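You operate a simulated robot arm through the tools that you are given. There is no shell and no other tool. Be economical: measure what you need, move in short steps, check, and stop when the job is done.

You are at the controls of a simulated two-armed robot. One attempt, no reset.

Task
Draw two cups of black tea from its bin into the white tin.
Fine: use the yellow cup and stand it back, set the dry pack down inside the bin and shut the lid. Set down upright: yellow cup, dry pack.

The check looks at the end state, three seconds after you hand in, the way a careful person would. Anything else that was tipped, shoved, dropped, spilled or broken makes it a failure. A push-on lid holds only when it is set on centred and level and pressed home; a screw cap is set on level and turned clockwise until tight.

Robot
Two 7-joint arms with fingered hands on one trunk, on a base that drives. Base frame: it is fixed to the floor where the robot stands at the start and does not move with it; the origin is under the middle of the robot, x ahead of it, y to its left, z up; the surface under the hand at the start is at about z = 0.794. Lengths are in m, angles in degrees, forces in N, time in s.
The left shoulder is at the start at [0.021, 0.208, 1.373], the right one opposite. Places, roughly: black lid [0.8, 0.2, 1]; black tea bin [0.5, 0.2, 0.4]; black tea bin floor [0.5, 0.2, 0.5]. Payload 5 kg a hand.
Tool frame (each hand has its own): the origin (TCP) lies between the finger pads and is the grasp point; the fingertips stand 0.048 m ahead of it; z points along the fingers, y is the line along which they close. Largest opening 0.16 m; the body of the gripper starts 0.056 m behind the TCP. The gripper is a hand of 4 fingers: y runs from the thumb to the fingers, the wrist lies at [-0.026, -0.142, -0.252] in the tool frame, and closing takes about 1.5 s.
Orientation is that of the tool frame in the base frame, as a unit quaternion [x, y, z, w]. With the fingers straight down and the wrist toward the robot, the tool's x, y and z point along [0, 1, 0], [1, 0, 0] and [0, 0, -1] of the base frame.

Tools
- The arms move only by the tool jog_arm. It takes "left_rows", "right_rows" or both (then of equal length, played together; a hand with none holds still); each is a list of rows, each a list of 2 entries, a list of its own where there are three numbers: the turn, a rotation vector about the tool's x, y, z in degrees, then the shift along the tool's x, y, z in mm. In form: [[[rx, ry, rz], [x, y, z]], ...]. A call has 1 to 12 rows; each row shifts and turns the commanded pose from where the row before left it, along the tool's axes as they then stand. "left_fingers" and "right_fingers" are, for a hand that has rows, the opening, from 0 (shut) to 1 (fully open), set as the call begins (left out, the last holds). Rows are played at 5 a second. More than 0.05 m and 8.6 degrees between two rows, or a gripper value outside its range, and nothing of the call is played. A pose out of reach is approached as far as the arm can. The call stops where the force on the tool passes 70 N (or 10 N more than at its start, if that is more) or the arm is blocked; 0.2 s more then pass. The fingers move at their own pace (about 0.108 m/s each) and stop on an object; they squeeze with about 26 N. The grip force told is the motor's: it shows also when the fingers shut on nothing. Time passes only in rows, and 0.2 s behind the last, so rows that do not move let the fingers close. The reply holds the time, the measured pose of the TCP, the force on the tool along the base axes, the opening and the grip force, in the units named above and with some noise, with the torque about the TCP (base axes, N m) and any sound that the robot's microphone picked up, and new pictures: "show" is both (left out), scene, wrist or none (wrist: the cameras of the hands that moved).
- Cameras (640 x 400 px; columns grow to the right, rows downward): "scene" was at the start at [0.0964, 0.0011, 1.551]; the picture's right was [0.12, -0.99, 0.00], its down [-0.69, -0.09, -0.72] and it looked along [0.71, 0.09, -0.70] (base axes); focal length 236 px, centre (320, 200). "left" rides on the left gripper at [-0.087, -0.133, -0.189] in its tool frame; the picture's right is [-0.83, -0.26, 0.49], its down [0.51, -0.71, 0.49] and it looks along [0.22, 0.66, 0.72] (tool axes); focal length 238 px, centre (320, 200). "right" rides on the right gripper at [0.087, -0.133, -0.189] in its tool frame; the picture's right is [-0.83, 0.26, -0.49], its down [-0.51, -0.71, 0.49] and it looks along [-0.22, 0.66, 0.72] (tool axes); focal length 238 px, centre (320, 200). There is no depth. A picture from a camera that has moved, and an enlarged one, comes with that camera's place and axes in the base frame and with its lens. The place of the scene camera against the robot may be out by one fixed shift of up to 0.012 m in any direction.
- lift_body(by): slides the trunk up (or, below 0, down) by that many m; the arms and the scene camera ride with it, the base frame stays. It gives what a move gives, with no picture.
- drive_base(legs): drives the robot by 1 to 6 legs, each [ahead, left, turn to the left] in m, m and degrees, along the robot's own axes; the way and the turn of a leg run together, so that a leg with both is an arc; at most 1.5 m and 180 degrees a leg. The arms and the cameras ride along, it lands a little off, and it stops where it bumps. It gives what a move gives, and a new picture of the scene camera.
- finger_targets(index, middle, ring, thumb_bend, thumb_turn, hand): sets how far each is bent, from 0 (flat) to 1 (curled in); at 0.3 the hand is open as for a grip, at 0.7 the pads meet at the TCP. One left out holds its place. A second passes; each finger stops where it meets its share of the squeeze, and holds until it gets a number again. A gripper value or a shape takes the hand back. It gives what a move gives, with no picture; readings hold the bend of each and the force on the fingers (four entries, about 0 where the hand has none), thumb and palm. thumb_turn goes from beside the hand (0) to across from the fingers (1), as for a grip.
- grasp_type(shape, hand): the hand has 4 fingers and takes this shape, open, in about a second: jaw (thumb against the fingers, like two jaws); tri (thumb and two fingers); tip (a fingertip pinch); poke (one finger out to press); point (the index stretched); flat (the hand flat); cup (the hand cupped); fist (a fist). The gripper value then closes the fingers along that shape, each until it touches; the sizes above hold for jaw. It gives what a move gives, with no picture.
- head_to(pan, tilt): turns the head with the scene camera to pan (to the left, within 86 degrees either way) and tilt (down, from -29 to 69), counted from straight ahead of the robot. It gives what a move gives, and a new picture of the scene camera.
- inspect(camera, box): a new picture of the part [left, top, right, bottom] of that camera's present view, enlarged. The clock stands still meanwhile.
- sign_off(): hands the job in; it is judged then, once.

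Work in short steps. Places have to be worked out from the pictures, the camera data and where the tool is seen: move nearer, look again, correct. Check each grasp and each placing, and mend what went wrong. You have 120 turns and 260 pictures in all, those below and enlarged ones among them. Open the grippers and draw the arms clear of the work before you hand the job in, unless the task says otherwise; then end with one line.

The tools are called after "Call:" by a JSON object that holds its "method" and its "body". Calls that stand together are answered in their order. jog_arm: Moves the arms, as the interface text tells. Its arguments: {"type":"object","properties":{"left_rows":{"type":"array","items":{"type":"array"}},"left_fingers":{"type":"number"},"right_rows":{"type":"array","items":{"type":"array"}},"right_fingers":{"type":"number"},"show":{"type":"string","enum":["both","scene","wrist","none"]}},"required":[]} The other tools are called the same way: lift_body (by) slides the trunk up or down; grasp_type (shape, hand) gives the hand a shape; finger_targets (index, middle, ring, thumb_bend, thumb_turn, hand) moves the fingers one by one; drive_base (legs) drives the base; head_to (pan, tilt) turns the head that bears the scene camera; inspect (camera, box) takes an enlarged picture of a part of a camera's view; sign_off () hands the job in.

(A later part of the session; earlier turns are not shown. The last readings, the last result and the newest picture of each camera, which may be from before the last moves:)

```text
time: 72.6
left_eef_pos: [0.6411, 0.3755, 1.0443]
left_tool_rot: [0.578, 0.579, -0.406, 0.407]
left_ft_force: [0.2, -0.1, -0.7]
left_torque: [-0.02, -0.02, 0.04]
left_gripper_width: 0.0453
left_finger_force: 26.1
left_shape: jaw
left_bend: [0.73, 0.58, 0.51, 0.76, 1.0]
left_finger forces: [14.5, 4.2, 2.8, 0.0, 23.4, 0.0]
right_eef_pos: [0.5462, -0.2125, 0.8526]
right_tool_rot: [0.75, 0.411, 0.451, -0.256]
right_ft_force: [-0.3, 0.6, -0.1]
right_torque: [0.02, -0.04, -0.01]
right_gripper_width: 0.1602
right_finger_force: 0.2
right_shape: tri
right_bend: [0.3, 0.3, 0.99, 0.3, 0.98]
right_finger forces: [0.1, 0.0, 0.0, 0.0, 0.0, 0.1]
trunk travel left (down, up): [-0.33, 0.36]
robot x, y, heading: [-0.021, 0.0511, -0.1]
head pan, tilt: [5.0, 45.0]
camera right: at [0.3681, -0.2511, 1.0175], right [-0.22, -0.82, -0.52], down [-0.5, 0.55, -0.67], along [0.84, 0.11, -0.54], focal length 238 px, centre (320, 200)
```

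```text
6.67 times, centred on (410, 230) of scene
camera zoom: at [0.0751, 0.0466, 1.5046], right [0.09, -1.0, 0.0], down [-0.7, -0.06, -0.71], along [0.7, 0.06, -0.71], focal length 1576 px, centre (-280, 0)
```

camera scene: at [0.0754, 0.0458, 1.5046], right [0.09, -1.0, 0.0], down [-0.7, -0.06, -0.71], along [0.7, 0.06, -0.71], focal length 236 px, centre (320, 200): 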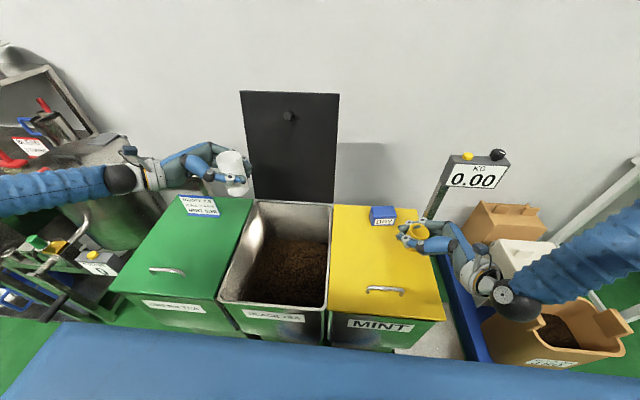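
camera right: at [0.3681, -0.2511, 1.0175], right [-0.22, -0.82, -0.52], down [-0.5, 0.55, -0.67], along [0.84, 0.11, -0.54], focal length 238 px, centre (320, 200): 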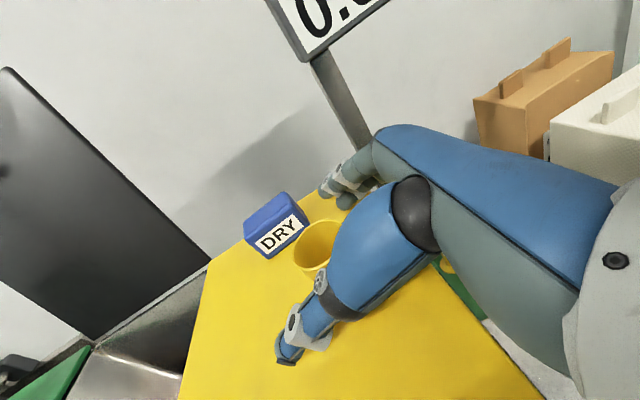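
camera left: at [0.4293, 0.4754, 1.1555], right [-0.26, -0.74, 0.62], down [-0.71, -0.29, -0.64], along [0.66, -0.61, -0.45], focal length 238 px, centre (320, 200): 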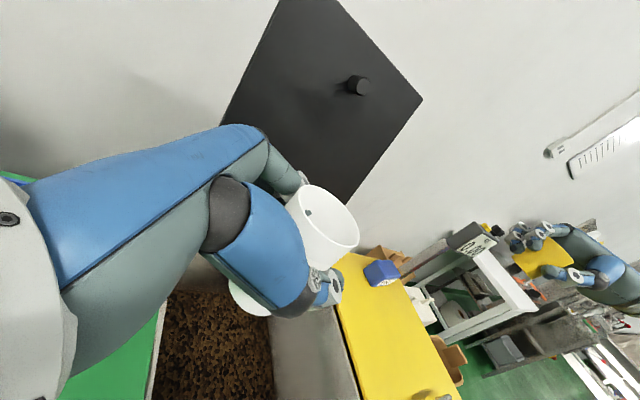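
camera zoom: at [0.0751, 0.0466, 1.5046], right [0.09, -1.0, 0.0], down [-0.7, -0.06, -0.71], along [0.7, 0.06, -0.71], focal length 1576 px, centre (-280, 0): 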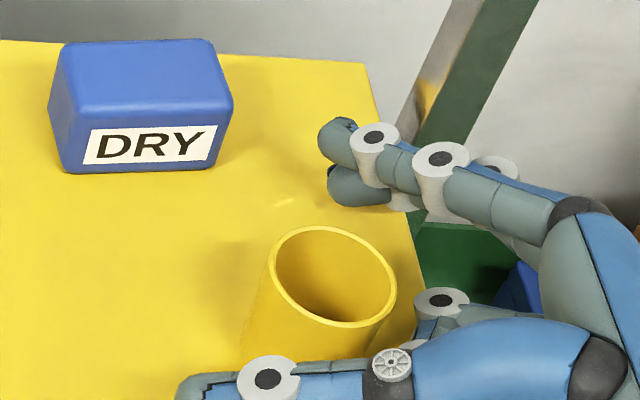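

The relation matches the first good grasp. I lower 5 mm and close.

Call:
{"method": "jog_arm", "body": {"right_rows": [[[0, 0, 0], [-4.2, 0, 2.2]], [[0, 0, 0], [0, 0, 0]]], "show": "none"}}

Call:
{"method": "jog_arm", "body": {"right_rows": [[[0, 0, 0], [0, 0, 0]], [[0, 0, 0], [0, 0, 0]], [[0, 0, 0], [0, 0, 0]], [[0, 0, 0], [0, 0, 0]], [[0, 0, 0], [0, 0, 0]], [[0, 0, 0], [0, 0, 0]], [[0, 0, 0], [0, 0, 0]], [[0, 0, 0], [0, 0, 0]]], "right_fingers": 0, "show": "wrist"}}

Call:
{"method": "inspect", "body": {"camera": "scene", "box": [370, 200, 450, 260]}}

```text
time: 73.2
left_eef_pos: [0.6409, 0.3754, 1.0433]
left_tool_rot: [0.578, 0.579, -0.407, 0.407]
left_ft_force: [-0.4, 0.4, -0.2]
left_torque: [-0.01, -0.03, 0.0]
left_gripper_width: 0.0455
left_finger_force: 26.1
left_shape: jaw
left_bend: [0.73, 0.58, 0.51, 0.76, 1.0]
left_finger forces: [14.5, 4.1, 2.8, 0.1, 23.4, 0.0]
right_eef_pos: [0.5468, -0.2115, 0.8463]
right_tool_rot: [0.75, 0.41, 0.452, -0.256]
right_ft_force: [0.2, -0.2, -1.1]
right_torque: [0.0, 0.02, 0.0]
right_gripper_width: 0.1597
right_finger_force: 0.0
right_shape: tri
right_bend: [0.3, 0.3, 0.99, 0.3, 0.98]
right_finger forces: [0.0, 0.0, 0.0, 0.0, 0.0, 0.0]
trunk travel left (down, up): [-0.33, 0.36]
robot x, y, heading: [-0.0183, 0.0483, -0.0]
head pan, tilt: [5.0, 45.0]
```

```text
time: 75.0
left_eef_pos: [0.6405, 0.3775, 1.0444]
left_tool_rot: [0.578, 0.578, -0.407, 0.407]
left_ft_force: [-0.5, -0.4, -0.9]
left_torque: [-0.03, 0.01, 0.0]
left_gripper_width: 0.0454
left_finger_force: 26.2
left_shape: jaw
left_bend: [0.73, 0.58, 0.51, 0.76, 1.0]
left_finger forces: [14.6, 4.2, 2.8, 0.0, 23.5, 0.0]
right_eef_pos: [0.5465, -0.2125, 0.8473]
right_tool_rot: [0.75, 0.41, 0.451, -0.256]
right_ft_force: [-0.5, 0.6, 0.8]
right_torque: [0.01, -0.01, 0.04]
right_gripper_width: 0.0328
right_finger_force: 25.8
right_shape: tri
right_bend: [0.73, 0.59, 1.0, 0.75, 1.0]
right_finger forces: [11.2, 7.5, 0.0, 0.0, 20.0, 0.1]
trunk travel left (down, up): [-0.33, 0.36]
robot x, y, heading: [-0.0222, 0.0474, -0.1]
head pan, tilt: [5.0, 45.0]
camera right: at [0.368, -0.2512, 1.0129], right [-0.22, -0.82, -0.52], down [-0.5, 0.55, -0.67], along [0.84, 0.11, -0.54], focal length 238 px, centre (320, 200)
```

right: 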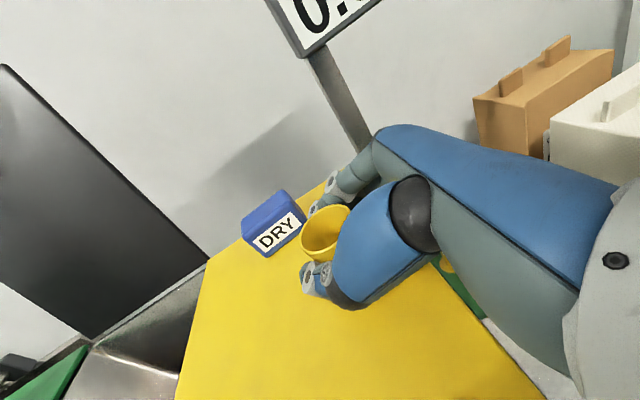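

```text
6.67 times, centred on (410, 230) of scene
camera zoom: at [0.0753, 0.0465, 1.5046], right [0.09, -1.0, 0.0], down [-0.7, -0.06, -0.71], along [0.7, 0.06, -0.71], focal length 1576 px, centre (-280, 0)
```

zoom: 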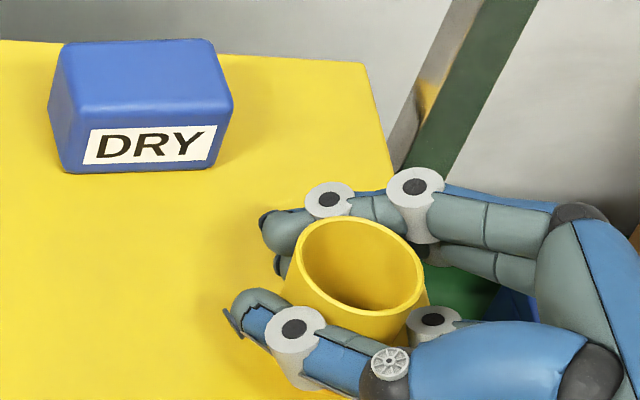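

Firm and upright grip again. I lift and carry the cup back over the bin.

Call:
{"method": "jog_arm", "body": {"right_rows": [[[0, 0, 0], [33, 0, -17]], [[0, 0, 0], [33, 0, -17]], [[0, 0, 0], [33, 0, -17]], [[0, 0, 0], [33, 0, -17]], [[0, 0, 0], [17.5, -24, 34]], [[0, 0, 0], [17.5, -24, 34]], [[0, 0, 0], [17.5, -24, 34]], [[0, 0, 0], [17.5, -24, 34]], [[0, 0, 0], [17.5, -24, 34]], [[0, 0, 0], [17.5, -24, 34]], [[0, 0, 0], [17.5, -24, 34]], [[0, 0, 0], [17.5, -24, 34]]]}}

```text
time: 77.6
left_eef_pos: [0.6418, 0.3774, 1.0423]
left_tool_rot: [0.578, 0.579, -0.406, 0.407]
left_ft_force: [0.9, 1.3, -2.0]
left_torque: [-0.06, 0.03, -0.03]
left_gripper_width: 0.0456
left_finger_force: 25.8
left_shape: jaw
left_bend: [0.73, 0.58, 0.51, 0.76, 1.0]
left_finger forces: [14.6, 4.1, 2.8, 0.1, 23.3, 0.0]
right_eef_pos: [0.5481, 0.1485, 0.9967]
right_tool_rot: [0.751, 0.409, 0.452, -0.255]
right_ft_force: [0.4, 0.6, -0.7]
right_torque: [-0.01, 0.0, -0.06]
right_gripper_width: 0.0325
right_finger_force: 26.2
right_shape: tri
right_bend: [0.73, 0.59, 1.0, 0.76, 1.0]
right_finger forces: [10.8, 7.7, 0.0, 0.0, 19.3, 0.0]
trunk travel left (down, up): [-0.33, 0.36]
robot x, y, heading: [-0.0176, 0.0472, -0.2]
head pan, tilt: [5.0, 45.0]
camera scene: at [0.0754, 0.0487, 1.5046], right [0.09, -1.0, 0.0], down [-0.7, -0.06, -0.71], along [0.7, 0.06, -0.71], focal length 236 px, centre (320, 200)
camera right: at [0.3701, 0.1104, 1.1633], right [-0.22, -0.83, -0.52], down [-0.5, 0.55, -0.67], along [0.84, 0.11, -0.54], focal length 238 px, centre (320, 200)
```

scene: 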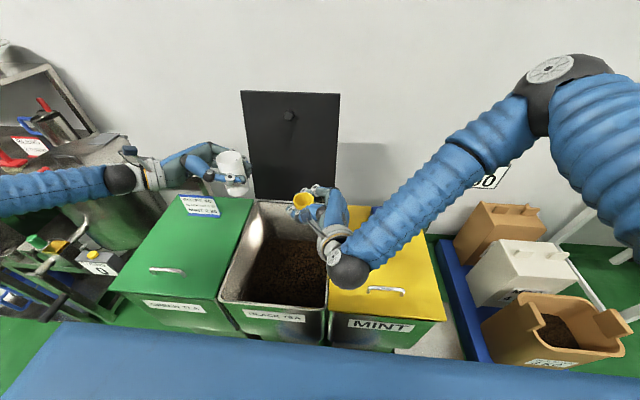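
right: 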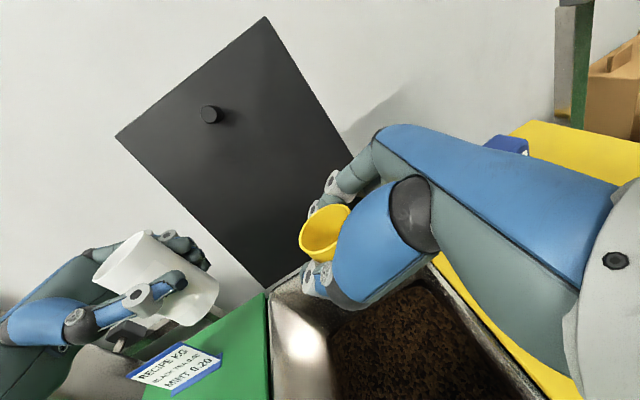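

Now I pivot the hand to the scooping attitude (pitch ~111°, heading ~140°) above the bin.

Call:
{"method": "jog_arm", "body": {"right_rows": [[[4.46, -5.2, -2.58], [0, 0, 0]], [[4.2, -5.2, -2.98], [0, 0, 0]], [[3.92, -5.2, -3.34], [0, 0, 0]], [[3.6, -5.2, -3.69], [0, 0, 0]], [[3.25, -5.2, -4.0], [0, 0, 0]], [[2.87, -5.2, -4.27], [0, 0, 0]], [[2.47, -5.2, -4.52], [0, 0, 0]], [[2.05, -5.2, -4.72], [0, 0, 0]], [[1.62, -5.2, -4.89], [0, 0, 0]], [[1.17, -5.2, -5.02], [0, 0, 0]], [[0.71, -5.2, -5.1], [0, 0, 0]], [[0.24, -5.2, -5.14], [0, 0, 0]]], "show": "none"}}

Call:
{"method": "jog_arm", "body": {"right_rows": [[[-0.22, -5.2, -5.15], [0, 0, 0]], [[-0.69, -5.2, -5.1], [0, 0, 0]], [[-1.15, -5.2, -5.02], [0, 0, 0]], [[-1.6, -5.2, -4.9], [0, 0, 0]], [[0, 0, 0], [0, 0, 0]]], "show": "both"}}

```text
time: 80.2
left_eef_pos: [0.6397, 0.3773, 1.0447]
left_tool_rot: [0.579, 0.579, -0.406, 0.406]
left_ft_force: [0.1, 0.6, -0.9]
left_torque: [0.0, -0.03, -0.03]
left_gripper_width: 0.0457
left_finger_force: 26.1
left_shape: jaw
left_bend: [0.73, 0.58, 0.51, 0.76, 1.0]
left_finger forces: [14.5, 4.1, 2.9, 0.0, 23.3, 0.0]
right_eef_pos: [0.5487, 0.1486, 0.9961]
right_tool_rot: [0.503, 0.864, 0.001, -0.007]
right_ft_force: [-0.1, 1.1, -0.1]
right_torque: [-0.07, -0.04, -0.02]
right_gripper_width: 0.0326
right_finger_force: 25.8
right_shape: tri
right_bend: [0.73, 0.59, 1.0, 0.76, 1.0]
right_finger forces: [10.7, 7.4, 0.0, 0.0, 19.1, 0.0]
trunk travel left (down, up): [-0.33, 0.36]
robot x, y, heading: [-0.0235, 0.0465, -0.0]
head pan, tilt: [5.0, 45.0]
```

```text
time: 81.4
left_eef_pos: [0.6394, 0.3766, 1.0428]
left_tool_rot: [0.578, 0.579, -0.406, 0.407]
left_ft_force: [1.0, -0.1, -0.7]
left_torque: [-0.07, 0.01, 0.0]
left_gripper_width: 0.0457
left_finger_force: 25.3
left_shape: jaw
left_bend: [0.73, 0.58, 0.51, 0.76, 1.0]
left_finger forces: [14.7, 4.1, 2.8, 0.0, 23.3, 0.0]
right_eef_pos: [0.5496, 0.1484, 0.9973]
right_tool_rot: [0.335, 0.926, -0.06, 0.163]
right_ft_force: [-0.9, -1.2, -0.4]
right_torque: [-0.02, 0.0, -0.02]
right_gripper_width: 0.0327
right_finger_force: 26.0
right_shape: tri
right_bend: [0.73, 0.59, 1.0, 0.76, 1.0]
right_finger forces: [10.8, 7.4, 0.0, 0.0, 19.1, 0.0]
trunk travel left (down, up): [-0.33, 0.36]
robot x, y, heading: [-0.0215, 0.0496, 0.0]
head pan, tilt: [5.0, 45.0]
camera scene: at [0.0753, 0.0469, 1.5046], right [0.09, -1.0, 0.0], down [-0.7, -0.06, -0.71], along [0.7, 0.06, -0.71], focal length 236 px, centre (320, 200)
camera right: at [0.352, 0.1397, 1.1453], right [0.64, -0.2, 0.74], down [0.04, -0.96, -0.29], along [0.77, 0.21, -0.61], focal length 238 px, centre (320, 200)
```

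scene: 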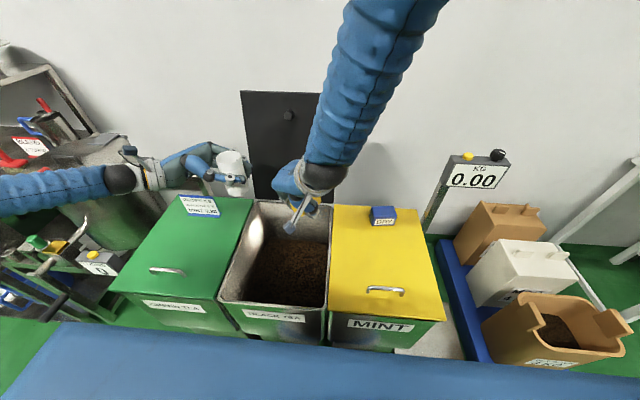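
right: 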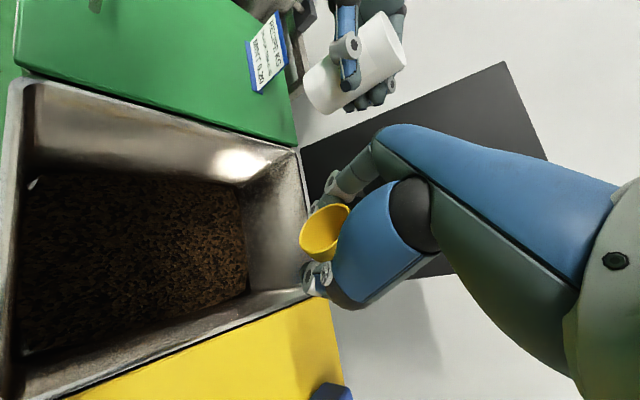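

Attitude good. I descend to just above the tea.

Call:
{"method": "jog_arm", "body": {"right_rows": [[[0, 0, 0], [12.6, 9.6, 42.7]], [[0, 0, 0], [12.6, 9.6, 42.7]], [[0, 0, 0], [12.6, 9.6, 42.7]], [[0, 0, 0], [12.6, 9.6, 42.7]], [[0, 0, 0], [12.6, 9.6, 42.7]], [[0, 0, 0], [12.6, 9.6, 42.7]], [[0, 0, 0], [12.6, 9.6, 42.7]], [[0, 0, 0], [12.6, 9.6, 42.7]], [[0, 0, 0], [12.6, 9.6, 42.7]], [[0, 0, 0], [0, 0, 0]]]}}

Call:
{"method": "inspect", "body": {"camera": "scene", "box": [190, 130, 450, 310]}}

```text
time: 83.6
left_eef_pos: [0.6398, 0.3758, 1.0439]
left_tool_rot: [0.578, 0.579, -0.405, 0.408]
left_ft_force: [-0.9, 0.2, -0.8]
left_torque: [0.0, -0.01, 0.0]
left_gripper_width: 0.0454
left_finger_force: 26.4
left_shape: jaw
left_bend: [0.73, 0.58, 0.51, 0.76, 1.0]
left_finger forces: [14.6, 4.0, 2.8, 0.0, 23.4, 0.1]
right_eef_pos: [0.6214, 0.1966, 0.5981]
right_tool_rot: [0.336, 0.926, -0.06, 0.162]
right_ft_force: [-0.8, -0.3, -0.1]
right_torque: [0.01, -0.03, -0.02]
right_gripper_width: 0.0329
right_finger_force: 26.2
right_shape: tri
right_bend: [0.73, 0.59, 1.0, 0.76, 1.0]
right_finger forces: [10.8, 7.3, 0.0, 0.1, 19.1, 0.0]
trunk travel left (down, up): [-0.33, 0.36]
robot x, y, heading: [-0.024, 0.0498, 0.1]
head pan, tilt: [5.0, 45.0]
camera scene: at [0.0749, 0.0468, 1.5047], right [0.09, -1.0, 0.0], down [-0.7, -0.06, -0.71], along [0.7, 0.06, -0.71], focal length 236 px, centre (320, 200)
camera right: at [0.4247, 0.1885, 0.7451], right [0.64, -0.2, 0.74], down [0.04, -0.96, -0.29], along [0.77, 0.21, -0.61], focal length 238 px, centre (320, 200)
```

scene: 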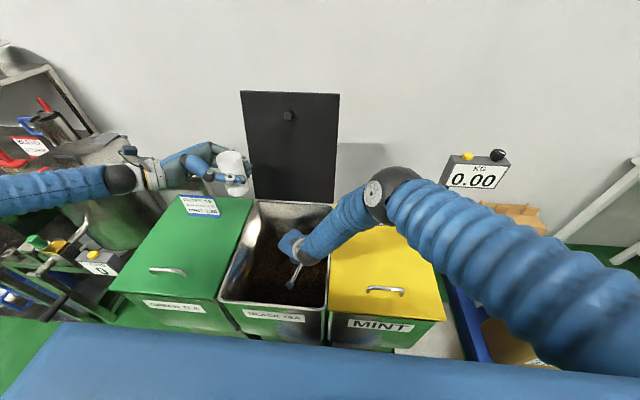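
right: 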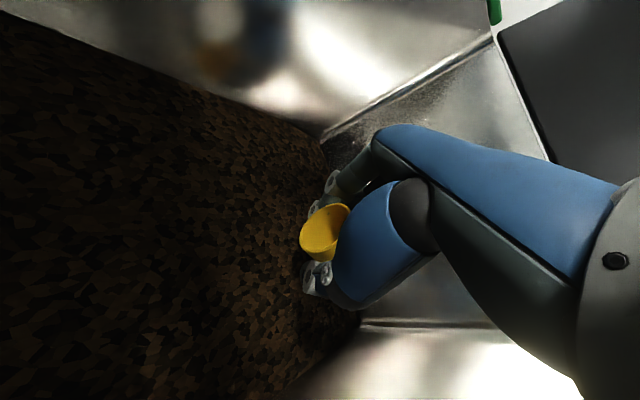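

```text
2.22 times, centred on (320, 220) of scene
camera zoom: at [0.0749, 0.0468, 1.5047], right [0.09, -1.0, 0.0], down [-0.7, -0.06, -0.71], along [0.7, 0.06, -0.71], focal length 525 px, centre (320, 156)
```

zoom: 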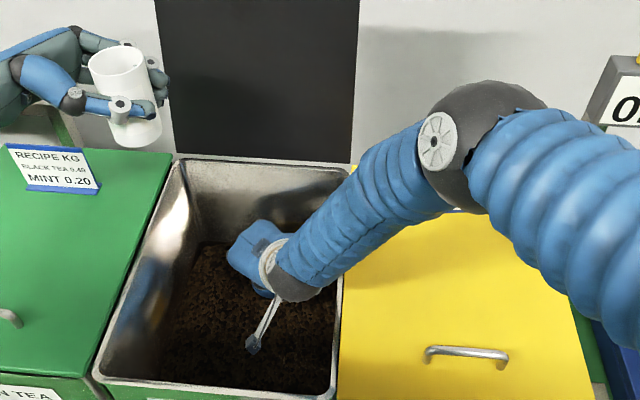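

Now the elbow is high with clear room. I lower in 12 mm steps to find the tea.

Call:
{"method": "jog_arm", "body": {"right_rows": [[[0, 0, 0], [4.1, 0, 11.3]], [[0, 0, 0], [4.1, 0, 11.3]], [[0, 0, 0], [4.1, 0, 11.3]], [[0, 0, 0], [4.1, 0, 11.3]], [[0, 0, 0], [0, 0, 0]]], "show": "wrist"}}

Call:
{"method": "inspect", "body": {"camera": "right", "box": [240, 140, 400, 320]}}

```text
time: 84.8
left_eef_pos: [0.6394, 0.376, 1.0445]
left_tool_rot: [0.578, 0.579, -0.407, 0.406]
left_ft_force: [0.2, -0.2, -0.9]
left_torque: [0.03, 0.01, -0.01]
left_gripper_width: 0.0456
left_finger_force: 26.0
left_shape: jaw
left_bend: [0.73, 0.58, 0.51, 0.76, 1.0]
left_finger forces: [14.6, 4.2, 2.8, 0.0, 23.4, 0.0]
right_eef_pos: [0.6238, 0.1988, 0.5495]
right_tool_rot: [0.335, 0.926, -0.059, 0.162]
right_ft_force: [0.3, -0.7, -1.0]
right_torque: [-0.01, -0.01, 0.01]
right_gripper_width: 0.0326
right_finger_force: 26.0
right_shape: tri
right_bend: [0.73, 0.59, 1.0, 0.76, 1.0]
right_finger forces: [10.7, 7.3, 0.0, 0.1, 18.9, 0.0]
trunk travel left (down, up): [-0.33, 0.36]
robot x, y, heading: [-0.0221, 0.0512, -0.1]
head pan, tilt: [5.0, 45.0]
camera right: at [0.4258, 0.1897, 0.6972], right [0.64, -0.2, 0.74], down [0.04, -0.96, -0.29], along [0.77, 0.21, -0.61], focal length 238 px, centre (320, 200)
```

right: 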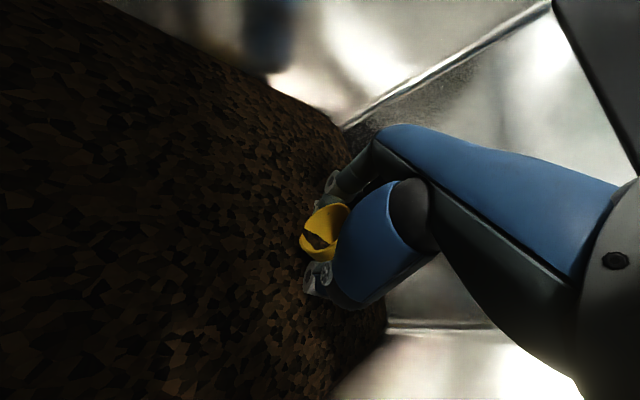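

```text
2.22 times, centred on (320, 230) of right
camera zoom: at [0.4258, 0.1897, 0.6972], right [0.64, -0.2, 0.74], down [0.04, -0.96, -0.29], along [0.77, 0.21, -0.61], focal length 530 px, centre (320, 133)
```

zoom: 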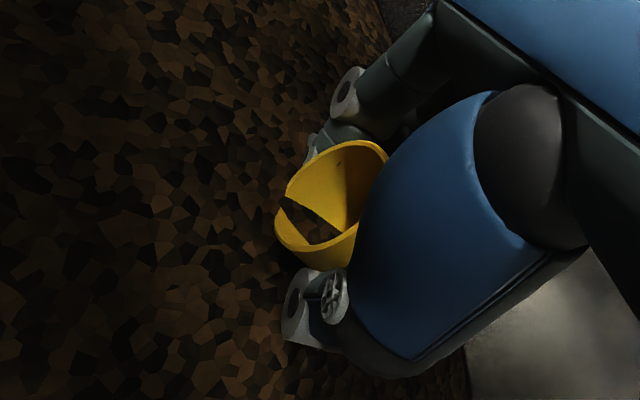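

Tea already shows inside the cup: the surface is at about z 0.545. I push forward along the mouth and slightly deeper.

Call:
{"method": "jog_arm", "body": {"right_rows": [[[0, 0, 0], [10.8, 0, 0.4]], [[0, 0, 0], [10.8, 0, 0.4]], [[0, 0, 0], [10.8, 0, 0.4]], [[0, 0, 0], [10.8, 0, 0.4]], [[0, 0, 0], [10.8, 0, 0.4]], [[0, 0, 0], [0, 0, 0]]], "show": "none"}}

Call:
{"method": "inspect", "body": {"camera": "right", "box": [240, 140, 400, 320]}}

```text
time: 86.2
left_eef_pos: [0.6401, 0.3756, 1.0436]
left_tool_rot: [0.578, 0.579, -0.406, 0.406]
left_ft_force: [0.3, -0.1, -1.3]
left_torque: [0.0, -0.01, -0.04]
left_gripper_width: 0.0455
left_finger_force: 25.9
left_shape: jaw
left_bend: [0.73, 0.58, 0.51, 0.76, 1.0]
left_finger forces: [14.5, 4.1, 2.8, 0.0, 23.3, 0.0]
right_eef_pos: [0.5846, 0.2309, 0.5274]
right_tool_rot: [0.335, 0.926, -0.06, 0.162]
right_ft_force: [0.2, 0.3, -0.4]
right_torque: [-0.02, 0.0, 0.01]
right_gripper_width: 0.0327
right_finger_force: 25.9
right_shape: tri
right_bend: [0.73, 0.59, 1.0, 0.76, 1.0]
right_finger forces: [10.8, 7.3, 0.1, 0.0, 18.8, 0.1]
trunk travel left (down, up): [-0.33, 0.36]
robot x, y, heading: [-0.0221, 0.0456, 0.2]
head pan, tilt: [5.0, 45.0]
```

```text
2.22 times, centred on (320, 230) of right
camera zoom: at [0.3876, 0.222, 0.6766], right [0.64, -0.2, 0.74], down [0.04, -0.96, -0.29], along [0.77, 0.21, -0.61], focal length 530 px, centre (320, 133)
```

zoom: 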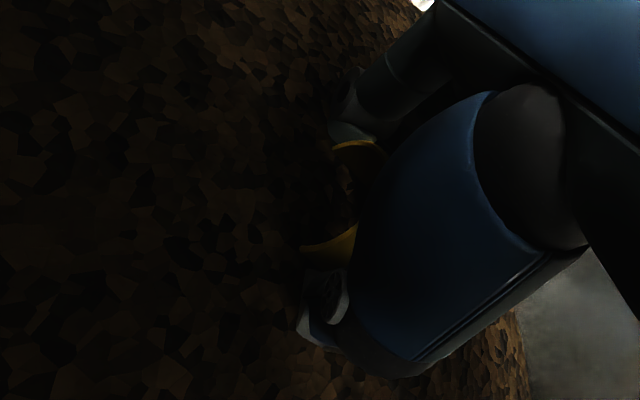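

The mouth is buried. I now turn the cup upward along the pivot path while rising out of the tea.

Call:
{"method": "jog_arm", "body": {"right_rows": [[[1.5, 5.2, 4.9], [0, 0, 0]], [[1.1, 5.2, 5.0], [0, 0, 0]], [[0.6, 5.2, 5.1], [0, 0, 0]], [[0.2, 5.2, 5.15], [-0.2, 0, -6]], [[-0.3, 5.2, 5.1], [0.4, 0, -6]], [[-0.8, 5.2, 5.1], [1.8, 0, -11.9]], [[-1.2, 5.2, 5.0], [2.9, 0, -11.7]], [[-1.7, 5.2, 4.9], [3.9, 0, -11.3]], [[-2.1, 5.2, 4.7], [4.9, 0, -10.9]], [[-2.5, 5.2, 4.5], [5.9, 0, -10.5]], [[0, 0, 0], [0, 0, 0]]]}}

Call:
{"method": "inspect", "body": {"camera": "right", "box": [240, 140, 400, 320]}}

```text
time: 88.8
left_eef_pos: [0.6369, 0.3814, 1.0446]
left_tool_rot: [0.576, 0.581, -0.405, 0.409]
left_ft_force: [-0.7, -2.5, 1.9]
left_torque: [0.28, 0.04, 0.11]
left_gripper_width: 0.0457
left_finger_force: 26.4
left_shape: jaw
left_bend: [0.73, 0.58, 0.51, 0.76, 1.0]
left_finger forces: [14.6, 4.1, 2.9, 0.0, 23.4, 0.1]
right_eef_pos: [0.591, 0.2557, 0.6186]
right_tool_rot: [0.679, 0.676, 0.207, -0.198]
right_ft_force: [0.7, 0.8, 0.5]
right_torque: [-0.07, 0.03, -0.01]
right_gripper_width: 0.0328
right_finger_force: 26.1
right_shape: tri
right_bend: [0.73, 0.59, 1.0, 0.76, 1.0]
right_finger forces: [10.7, 7.4, 0.0, 0.0, 18.7, 0.0]
trunk travel left (down, up): [-0.33, 0.36]
robot x, y, heading: [-0.0183, 0.0483, 0.6]
head pan, tilt: [5.0, 45.0]
stopped in row 11 (right hand): the arm was blocked; the commanded pose is now the measured one
camera scene: at [0.0763, 0.0452, 1.504], right [0.1, -0.99, 0.0], down [-0.7, -0.07, -0.71], along [0.7, 0.07, -0.71], focal length 236 px, centre (320, 200)
camera right: at [0.4564, 0.2251, 0.8222], right [0.25, -0.97, -0.05], down [-0.7, -0.15, -0.7], along [0.67, 0.21, -0.72], focal length 238 px, centre (320, 200)
```

scene: 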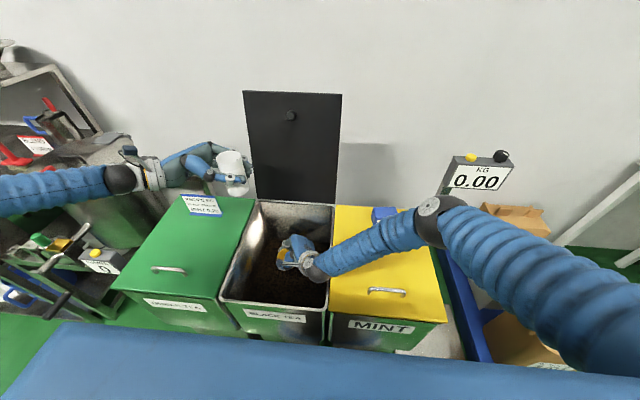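
right: 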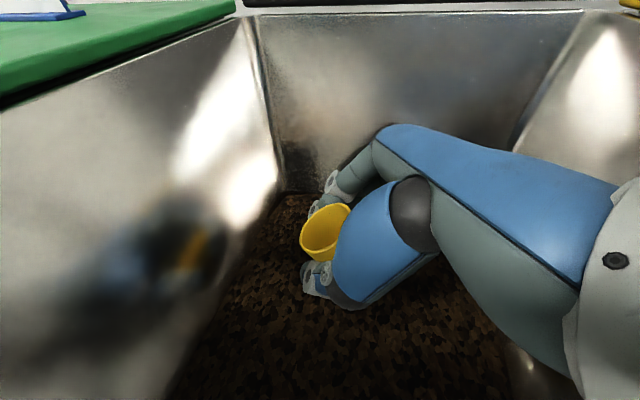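

```text
2.22 times, centred on (320, 230) of right
camera zoom: at [0.4564, 0.2251, 0.8222], right [0.25, -0.97, -0.05], down [-0.7, -0.15, -0.7], along [0.67, 0.21, -0.72], focal length 530 px, centre (320, 133)
```

zoom: 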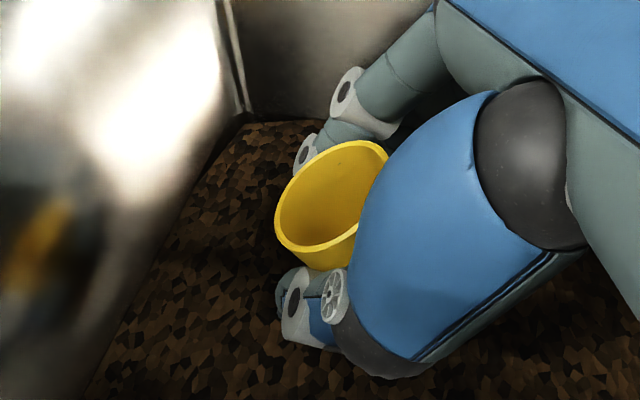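

The cup came out empty (it left the tea while still too tilted) and the forearm touched the rim. I lift straight out, then will retry with the cup turned nearly upright while still submerged.

Call:
{"method": "jog_arm", "body": {"right_rows": [[[0, 0, 0], [22, 0, -33.4]], [[0, 0, 0], [22, 0, -33.4]], [[0, 0, 0], [22, 0, -33.4]], [[0, 0, 0], [22, 0, -33.4]], [[0, 0, 0], [22, 0, -33.4]], [[0, 0, 0], [22, 0, -33.4]], [[0, 0, 0], [0, 0, 0]]]}}

Call:
{"method": "inspect", "body": {"camera": "right", "box": [220, 120, 460, 340]}}

Call:
{"method": "inspect", "body": {"camera": "scene", "box": [190, 130, 450, 310]}}

```text
time: 90.4
left_eef_pos: [0.6393, 0.3833, 1.0418]
left_tool_rot: [0.575, 0.581, -0.404, 0.41]
left_ft_force: [0.6, 0.2, -1.3]
left_torque: [-0.01, 0.0, -0.01]
left_gripper_width: 0.0453
left_finger_force: 26.2
left_shape: jaw
left_bend: [0.73, 0.58, 0.51, 0.76, 1.0]
left_finger forces: [14.6, 4.1, 2.9, 0.0, 23.2, 0.0]
right_eef_pos: [0.5924, 0.2528, 0.8557]
right_tool_rot: [0.68, 0.676, 0.206, -0.197]
right_ft_force: [0.7, 0.1, -0.8]
right_torque: [0.02, 0.05, 0.01]
right_gripper_width: 0.0328
right_finger_force: 25.9
right_shape: tri
right_bend: [0.73, 0.59, 1.0, 0.76, 1.0]
right_finger forces: [10.6, 7.3, 0.1, 0.0, 18.8, 0.1]
trunk travel left (down, up): [-0.33, 0.36]
robot x, y, heading: [-0.0228, 0.042, 0.5]
head pan, tilt: [5.0, 45.0]
camera scene: at [0.0785, 0.0467, 1.5045], right [0.1, -1.0, 0.0], down [-0.7, -0.07, -0.71], along [0.7, 0.07, -0.71], focal length 236 px, centre (320, 200)
camera right: at [0.4563, 0.224, 1.0596], right [0.25, -0.97, -0.04], down [-0.7, -0.15, -0.69], along [0.67, 0.2, -0.72], focal length 238 px, centre (320, 200)
```

scene: 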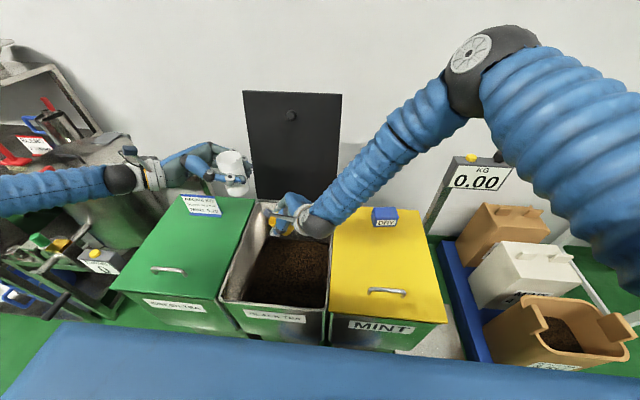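
right: 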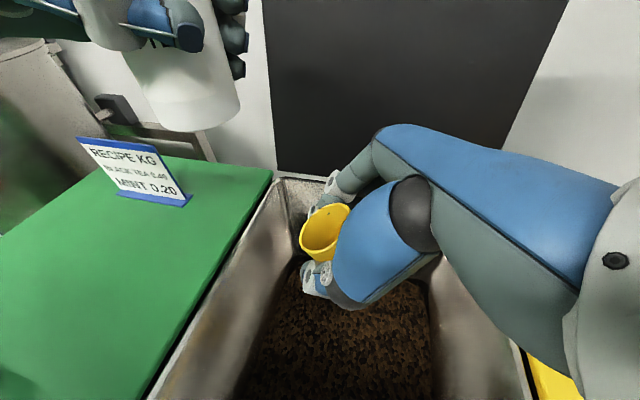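

```text
1.82 times, centred on (340, 230) of right
camera zoom: at [0.4563, 0.224, 1.0596], right [0.25, -0.97, -0.04], down [-0.7, -0.15, -0.69], along [0.67, 0.2, -0.72], focal length 433 px, centre (284, 146)
```

zoom: 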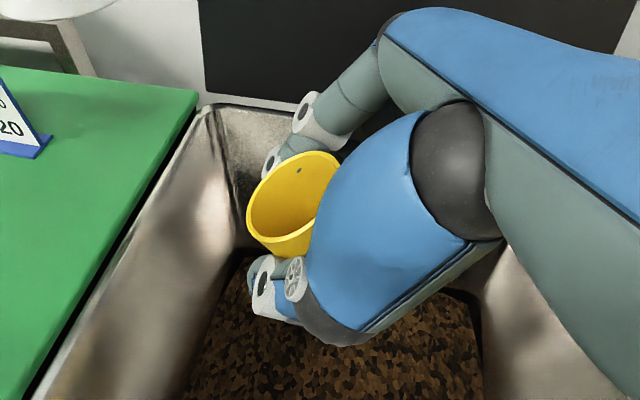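

```text
2.22 times, centred on (320, 220) of scene
camera zoom: at [0.0785, 0.0467, 1.5045], right [0.1, -1.0, 0.0], down [-0.7, -0.07, -0.71], along [0.7, 0.07, -0.71], focal length 525 px, centre (320, 156)
```

zoom: 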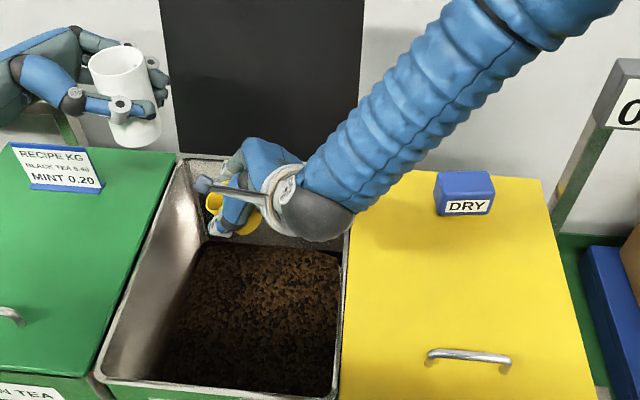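

Clear of the rim. I drive forward 4 cm for a steeper arm, since both hands have room.

Call:
{"method": "drive_base", "body": {"legs": [[0.04, 0.01, 0]]}}

```text
time: 91.3
left_eef_pos: [0.68, 0.3946, 1.0418]
left_tool_rot: [0.575, 0.582, -0.405, 0.409]
left_ft_force: [1.4, 1.3, -2.3]
left_torque: [-0.23, -0.02, -0.17]
left_gripper_width: 0.0453
left_finger_force: 26.5
left_shape: jaw
left_bend: [0.73, 0.58, 0.51, 0.76, 1.0]
left_finger forces: [14.7, 4.1, 2.9, 0.1, 23.6, 0.0]
right_eef_pos: [0.6314, 0.2631, 0.8547]
right_tool_rot: [0.681, 0.675, 0.205, -0.195]
right_ft_force: [1.2, 0.9, -1.2]
right_torque: [0.05, 0.09, 0.13]
right_gripper_width: 0.0328
right_finger_force: 25.9
right_shape: tri
right_bend: [0.73, 0.59, 1.0, 0.76, 1.0]
right_finger forces: [10.8, 7.3, 0.0, 0.1, 18.8, 0.0]
trunk travel left (down, up): [-0.33, 0.36]
robot x, y, heading: [0.0182, 0.0557, 0.6]
head pan, tilt: [5.0, 45.0]
camera scene: at [0.1188, 0.0589, 1.5044], right [0.1, -1.0, 0.0], down [-0.71, -0.07, -0.71], along [0.7, 0.07, -0.71], focal length 236 px, centre (320, 200)
```

scene: 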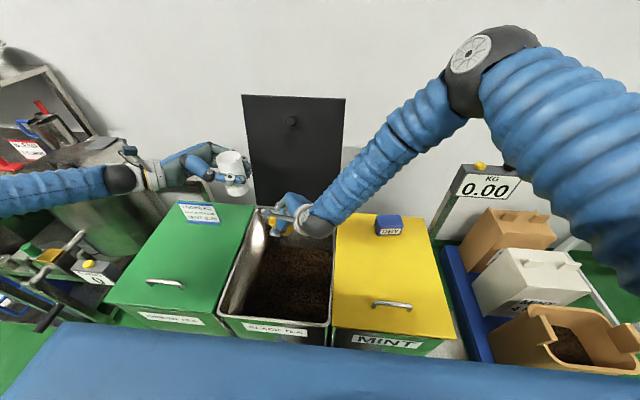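

Now I rotate to the entry attitude (pitch ~110°, heading ~120°) while shifting right.

Call:
{"method": "jog_arm", "body": {"right_rows": [[[1.72, -5.9, -2.98], [-8.7, 3, -5]], [[1.4, -5.9, -3.14], [-9.1, 3, -4]], [[1.06, -5.9, -3.27], [-9.5, 3, -3]], [[0.72, -5.9, -3.37], [-9.8, 3, -2]], [[0.38, -5.9, -3.42], [-9.9, 3, -1]], [[0.03, -5.9, -3.44], [-10, 3, 0]], [[-0.32, -5.9, -3.42], [-10, 3, 1]], [[-0.67, -5.9, -3.37], [0, 0, 0]], [[-1.0, -5.9, -3.29], [0, 0, 0]], [[0, 0, 0], [0, 0, 0]]]}}

```text
time: 93.5
left_eef_pos: [0.6792, 0.3926, 1.043]
left_tool_rot: [0.576, 0.581, -0.404, 0.409]
left_ft_force: [-0.4, 0.2, -1.2]
left_torque: [0.01, 0.01, 0.03]
left_gripper_width: 0.0453
left_finger_force: 26.4
left_shape: jaw
left_bend: [0.73, 0.58, 0.51, 0.76, 1.0]
left_finger forces: [14.7, 4.1, 2.9, 0.0, 23.4, 0.0]
right_eef_pos: [0.6624, 0.1973, 0.8521]
right_tool_rot: [0.49, 0.853, -0.085, 0.156]
right_ft_force: [-0.2, 0.6, 0.0]
right_torque: [-0.01, 0.0, -0.03]
right_gripper_width: 0.0327
right_finger_force: 25.9
right_shape: tri
right_bend: [0.73, 0.59, 1.0, 0.76, 1.0]
right_finger forces: [10.7, 7.2, 0.0, 0.0, 18.6, 0.0]
trunk travel left (down, up): [-0.33, 0.36]
robot x, y, heading: [0.0209, 0.0584, 0.7]
head pan, tilt: [5.0, 45.0]
camera scene: at [0.1165, 0.0574, 1.5046], right [0.1, -1.0, 0.0], down [-0.7, -0.07, -0.71], along [0.7, 0.07, -0.71], focal length 236 px, centre (320, 200)
camera right: at [0.472, 0.2573, 0.9969], right [0.53, -0.4, 0.75], down [-0.28, -0.91, -0.29], along [0.8, -0.06, -0.59], focal length 238 px, centre (320, 200)
```

scene: 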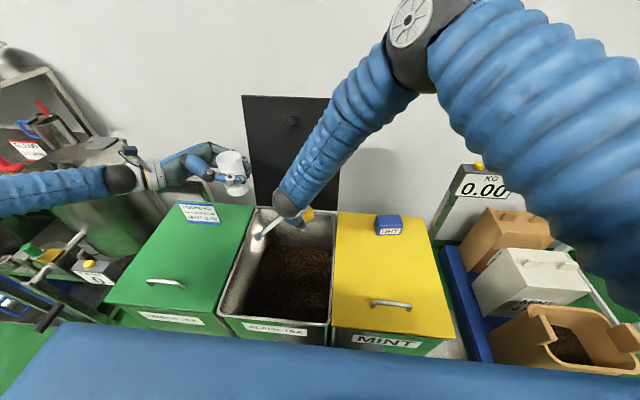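
right: 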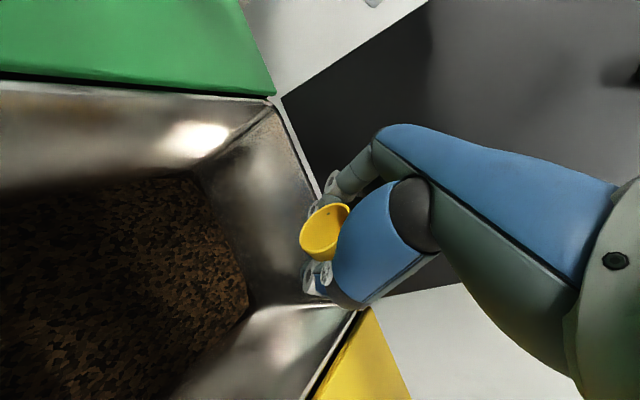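

Attitude as wanted. I descend to the tea surface, pulling slightly away from the back wall.

Call:
{"method": "jog_arm", "body": {"right_rows": [[[0, 0, 0], [16.7, -3.8, 40.6]], [[0, 0, 0], [16.7, -3.8, 40.6]], [[0, 0, 0], [16.7, -3.8, 40.6]], [[0, 0, 0], [16.7, -3.8, 40.6]], [[0, 0, 0], [16.7, -3.8, 40.6]], [[0, 0, 0], [16.7, -3.8, 40.6]], [[0, 0, 0], [16.7, -3.8, 40.6]], [[0, 0, 0], [0, 0, 0]]]}}

Call:
{"method": "inspect", "body": {"camera": "scene", "box": [190, 130, 450, 310]}}

```text
time: 95.3
left_eef_pos: [0.6785, 0.3931, 1.0424]
left_tool_rot: [0.575, 0.582, -0.404, 0.409]
left_ft_force: [-1.1, -1.2, -0.9]
left_torque: [0.0, -0.02, -0.04]
left_gripper_width: 0.0455
left_finger_force: 26.3
left_shape: jaw
left_bend: [0.73, 0.58, 0.51, 0.76, 1.0]
left_finger forces: [14.6, 4.2, 2.9, 0.0, 23.4, 0.0]
right_eef_pos: [0.6372, 0.1955, 0.5446]
right_tool_rot: [0.491, 0.853, -0.084, 0.156]
right_ft_force: [-0.1, -0.3, -0.7]
right_torque: [0.0, -0.05, -0.02]
right_gripper_width: 0.0327
right_finger_force: 26.2
right_shape: tri
right_bend: [0.73, 0.59, 1.0, 0.76, 1.0]
right_finger forces: [10.7, 7.3, 0.0, 0.0, 18.6, 0.0]
trunk travel left (down, up): [-0.33, 0.36]
robot x, y, heading: [0.0173, 0.0595, 0.7]
head pan, tilt: [5.0, 45.0]
camera scene: at [0.1163, 0.0574, 1.5047], right [0.1, -1.0, 0.0], down [-0.7, -0.07, -0.71], along [0.7, 0.07, -0.71], focal length 236 px, centre (320, 200)
camera right: at [0.4464, 0.2551, 0.6906], right [0.53, -0.4, 0.75], down [-0.28, -0.91, -0.29], along [0.8, -0.06, -0.59], focal length 238 px, centre (320, 200)
```

scene: 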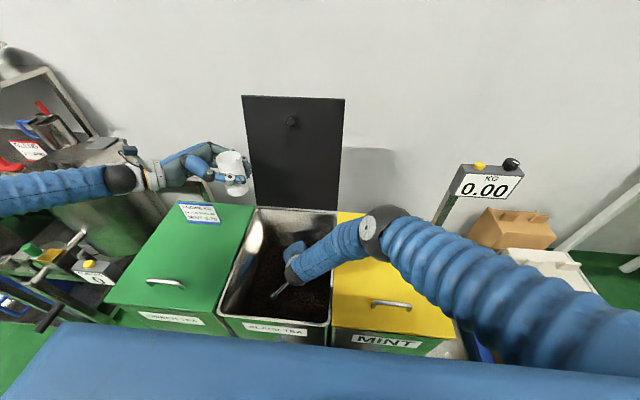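
right: 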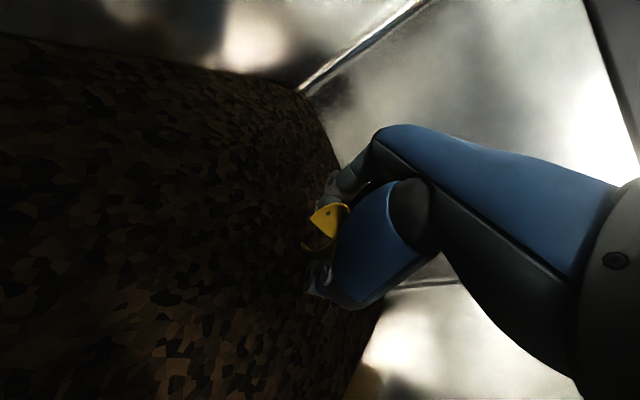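

```text
2.22 times, centred on (320, 220) of scene
camera zoom: at [0.1163, 0.0574, 1.5047], right [0.1, -1.0, 0.0], down [-0.7, -0.07, -0.71], along [0.7, 0.07, -0.71], focal length 525 px, centre (320, 156)
```

zoom: 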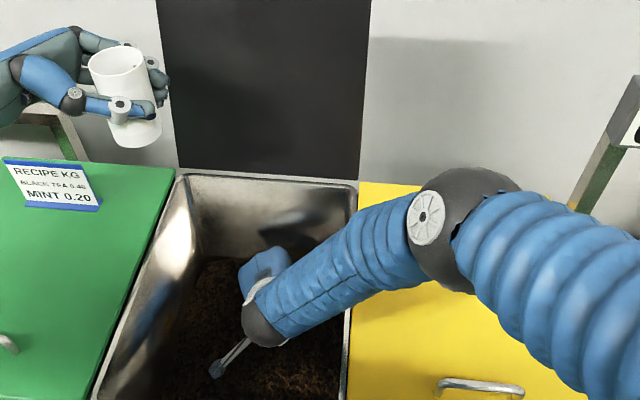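

The mouth is half submerged with good clearance. I push in along the mouth and go 3 cm deeper.

Call:
{"method": "jog_arm", "body": {"right_rows": [[[0, 0, 0], [11.4, 0, 2.1]], [[0, 0, 0], [11.4, 0, 2.1]], [[0, 0, 0], [11.4, 0, 2.1]], [[0, 0, 0], [11.4, 0, 2.1]], [[0, 0, 0], [11.4, 0, 2.1]], [[0, 0, 0], [0, 0, 0]]], "show": "none"}}

Call:
{"method": "inspect", "body": {"camera": "right", "box": [240, 140, 400, 320]}}

```text
time: 96.7
left_eef_pos: [0.6769, 0.3917, 1.0454]
left_tool_rot: [0.576, 0.581, -0.404, 0.408]
left_ft_force: [-0.5, -0.3, -1.2]
left_torque: [0.0, 0.01, 0.0]
left_gripper_width: 0.0453
left_finger_force: 25.6
left_shape: jaw
left_bend: [0.73, 0.58, 0.51, 0.76, 1.0]
left_finger forces: [14.6, 4.1, 2.9, 0.1, 23.4, 0.0]
right_eef_pos: [0.6165, 0.2363, 0.5195]
right_tool_rot: [0.492, 0.852, -0.082, 0.161]
right_ft_force: [12.0, -6.2, 42.3]
right_torque: [-0.25, -1.02, -0.26]
right_gripper_width: 0.0339
right_finger_force: 26.0
right_shape: tri
right_bend: [0.74, 0.6, 1.0, 0.76, 1.0]
right_finger forces: [56.6, 5.5, 0.0, 0.1, 22.3, 0.0]
trunk travel left (down, up): [-0.33, 0.36]
robot x, y, heading: [0.0202, 0.0577, 0.8]
head pan, tilt: [5.0, 45.0]
```

```text
2.22 times, centred on (320, 230) of right
camera zoom: at [0.4253, 0.2976, 0.6628], right [0.52, -0.4, 0.76], down [-0.28, -0.91, -0.29], along [0.81, -0.06, -0.59], focal length 530 px, centre (320, 133)
```

zoom: 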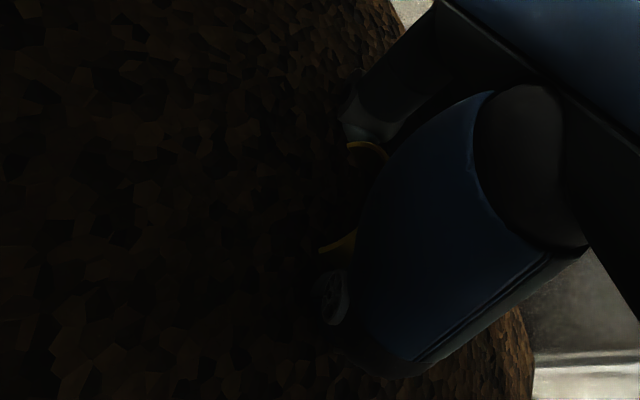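

The index finger touched the floor (so floor is about 0.46). I raise about 14 mm and turn the cup upright in place, still submerged.

Call:
{"method": "jog_arm", "body": {"right_rows": [[[0, 0, 0], [-5, 0, -13]], [[1.44, 4.8, 4.32], [0, 3, 0]], [[1.07, 4.8, 4.42], [0, 3, 0]], [[0.7, 4.8, 4.5], [0, 3, 0]], [[0.32, 4.8, 4.54], [0, 3, 0]], [[-0.06, 4.8, 4.55], [0, 3, 0]], [[-0.44, 4.8, 4.53], [0, 3, 0]], [[-0.82, 4.8, 4.47], [0, 3, 0]], [[-1.19, 4.8, 4.39], [0, 3, 0]], [[-1.56, 4.8, 4.28], [0, 3, 0]], [[0, 0, 0], [0, 0, 0]]]}}

Call:
{"method": "inspect", "body": {"camera": "right", "box": [240, 140, 400, 320]}}

Call:
{"method": "inspect", "body": {"camera": "scene", "box": [190, 130, 450, 310]}}

```text
time: 99.1
left_eef_pos: [0.6782, 0.3915, 1.0445]
left_tool_rot: [0.575, 0.582, -0.404, 0.409]
left_ft_force: [0.3, 0.7, -1.3]
left_torque: [-0.06, 0.0, 0.0]
left_gripper_width: 0.0454
left_finger_force: 25.5
left_shape: jaw
left_bend: [0.73, 0.58, 0.51, 0.76, 1.0]
left_finger forces: [14.6, 4.0, 3.0, 0.0, 23.4, 0.0]
right_eef_pos: [0.6378, 0.2429, 0.5279]
right_tool_rot: [0.754, 0.626, 0.156, -0.126]
right_ft_force: [-0.6, 0.7, 0.6]
right_torque: [-0.01, -0.01, 0.01]
right_gripper_width: 0.0309
right_finger_force: 26.2
right_shape: tri
right_bend: [0.73, 0.61, 0.99, 0.78, 1.0]
right_finger forces: [13.4, 12.7, 15.7, 0.0, 15.0, 0.1]
trunk travel left (down, up): [-0.33, 0.36]
robot x, y, heading: [0.0177, 0.0569, 0.5]
head pan, tilt: [5.0, 45.0]
camera scene: at [0.1165, 0.0577, 1.5046], right [0.1, -1.0, 0.0], down [-0.7, -0.07, -0.71], along [0.7, 0.07, -0.71], focal length 236 px, centre (320, 200)
camera right: at [0.5078, 0.2741, 0.7358], right [0.08, -0.99, 0.12], down [-0.75, -0.14, -0.65], along [0.66, -0.04, -0.75], focal length 238 px, centre (320, 200)
```

scene: 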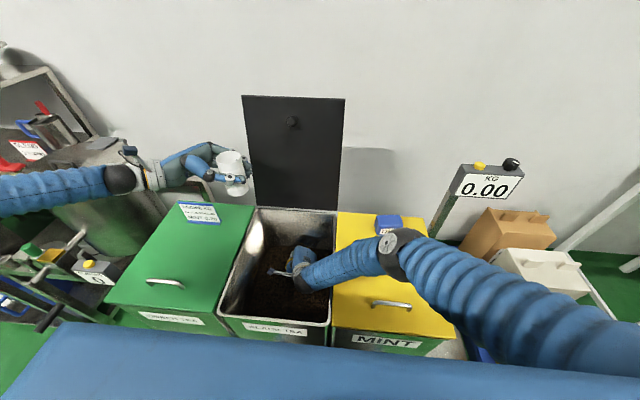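
right: 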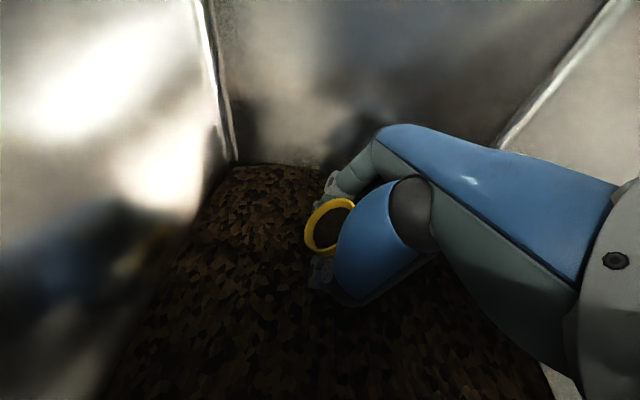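

```text
2.22 times, centred on (320, 230) of right
camera zoom: at [0.5078, 0.2741, 0.7358], right [0.08, -0.99, 0.12], down [-0.75, -0.14, -0.65], along [0.66, -0.04, -0.75], focal length 530 px, centre (320, 133)
```

zoom: 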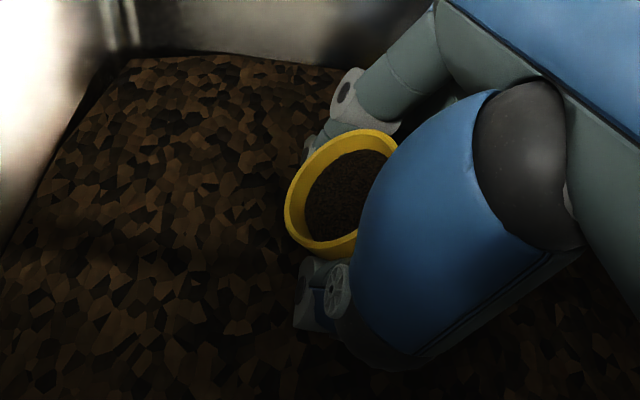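

```text
2.22 times, centred on (320, 220) of scene
camera zoom: at [0.1165, 0.0577, 1.5046], right [0.1, -1.0, 0.0], down [-0.7, -0.07, -0.71], along [0.7, 0.07, -0.71], focal length 525 px, centre (320, 156)
```

zoom: 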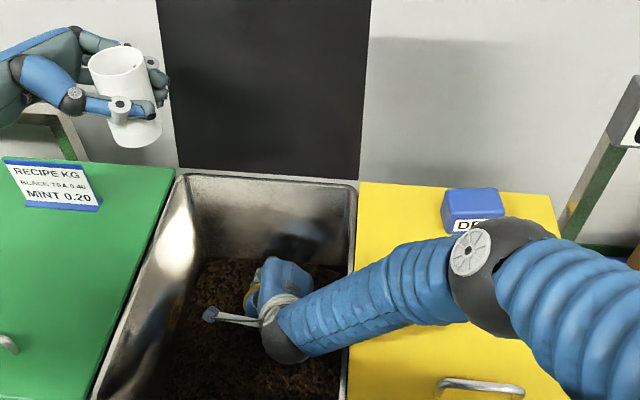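

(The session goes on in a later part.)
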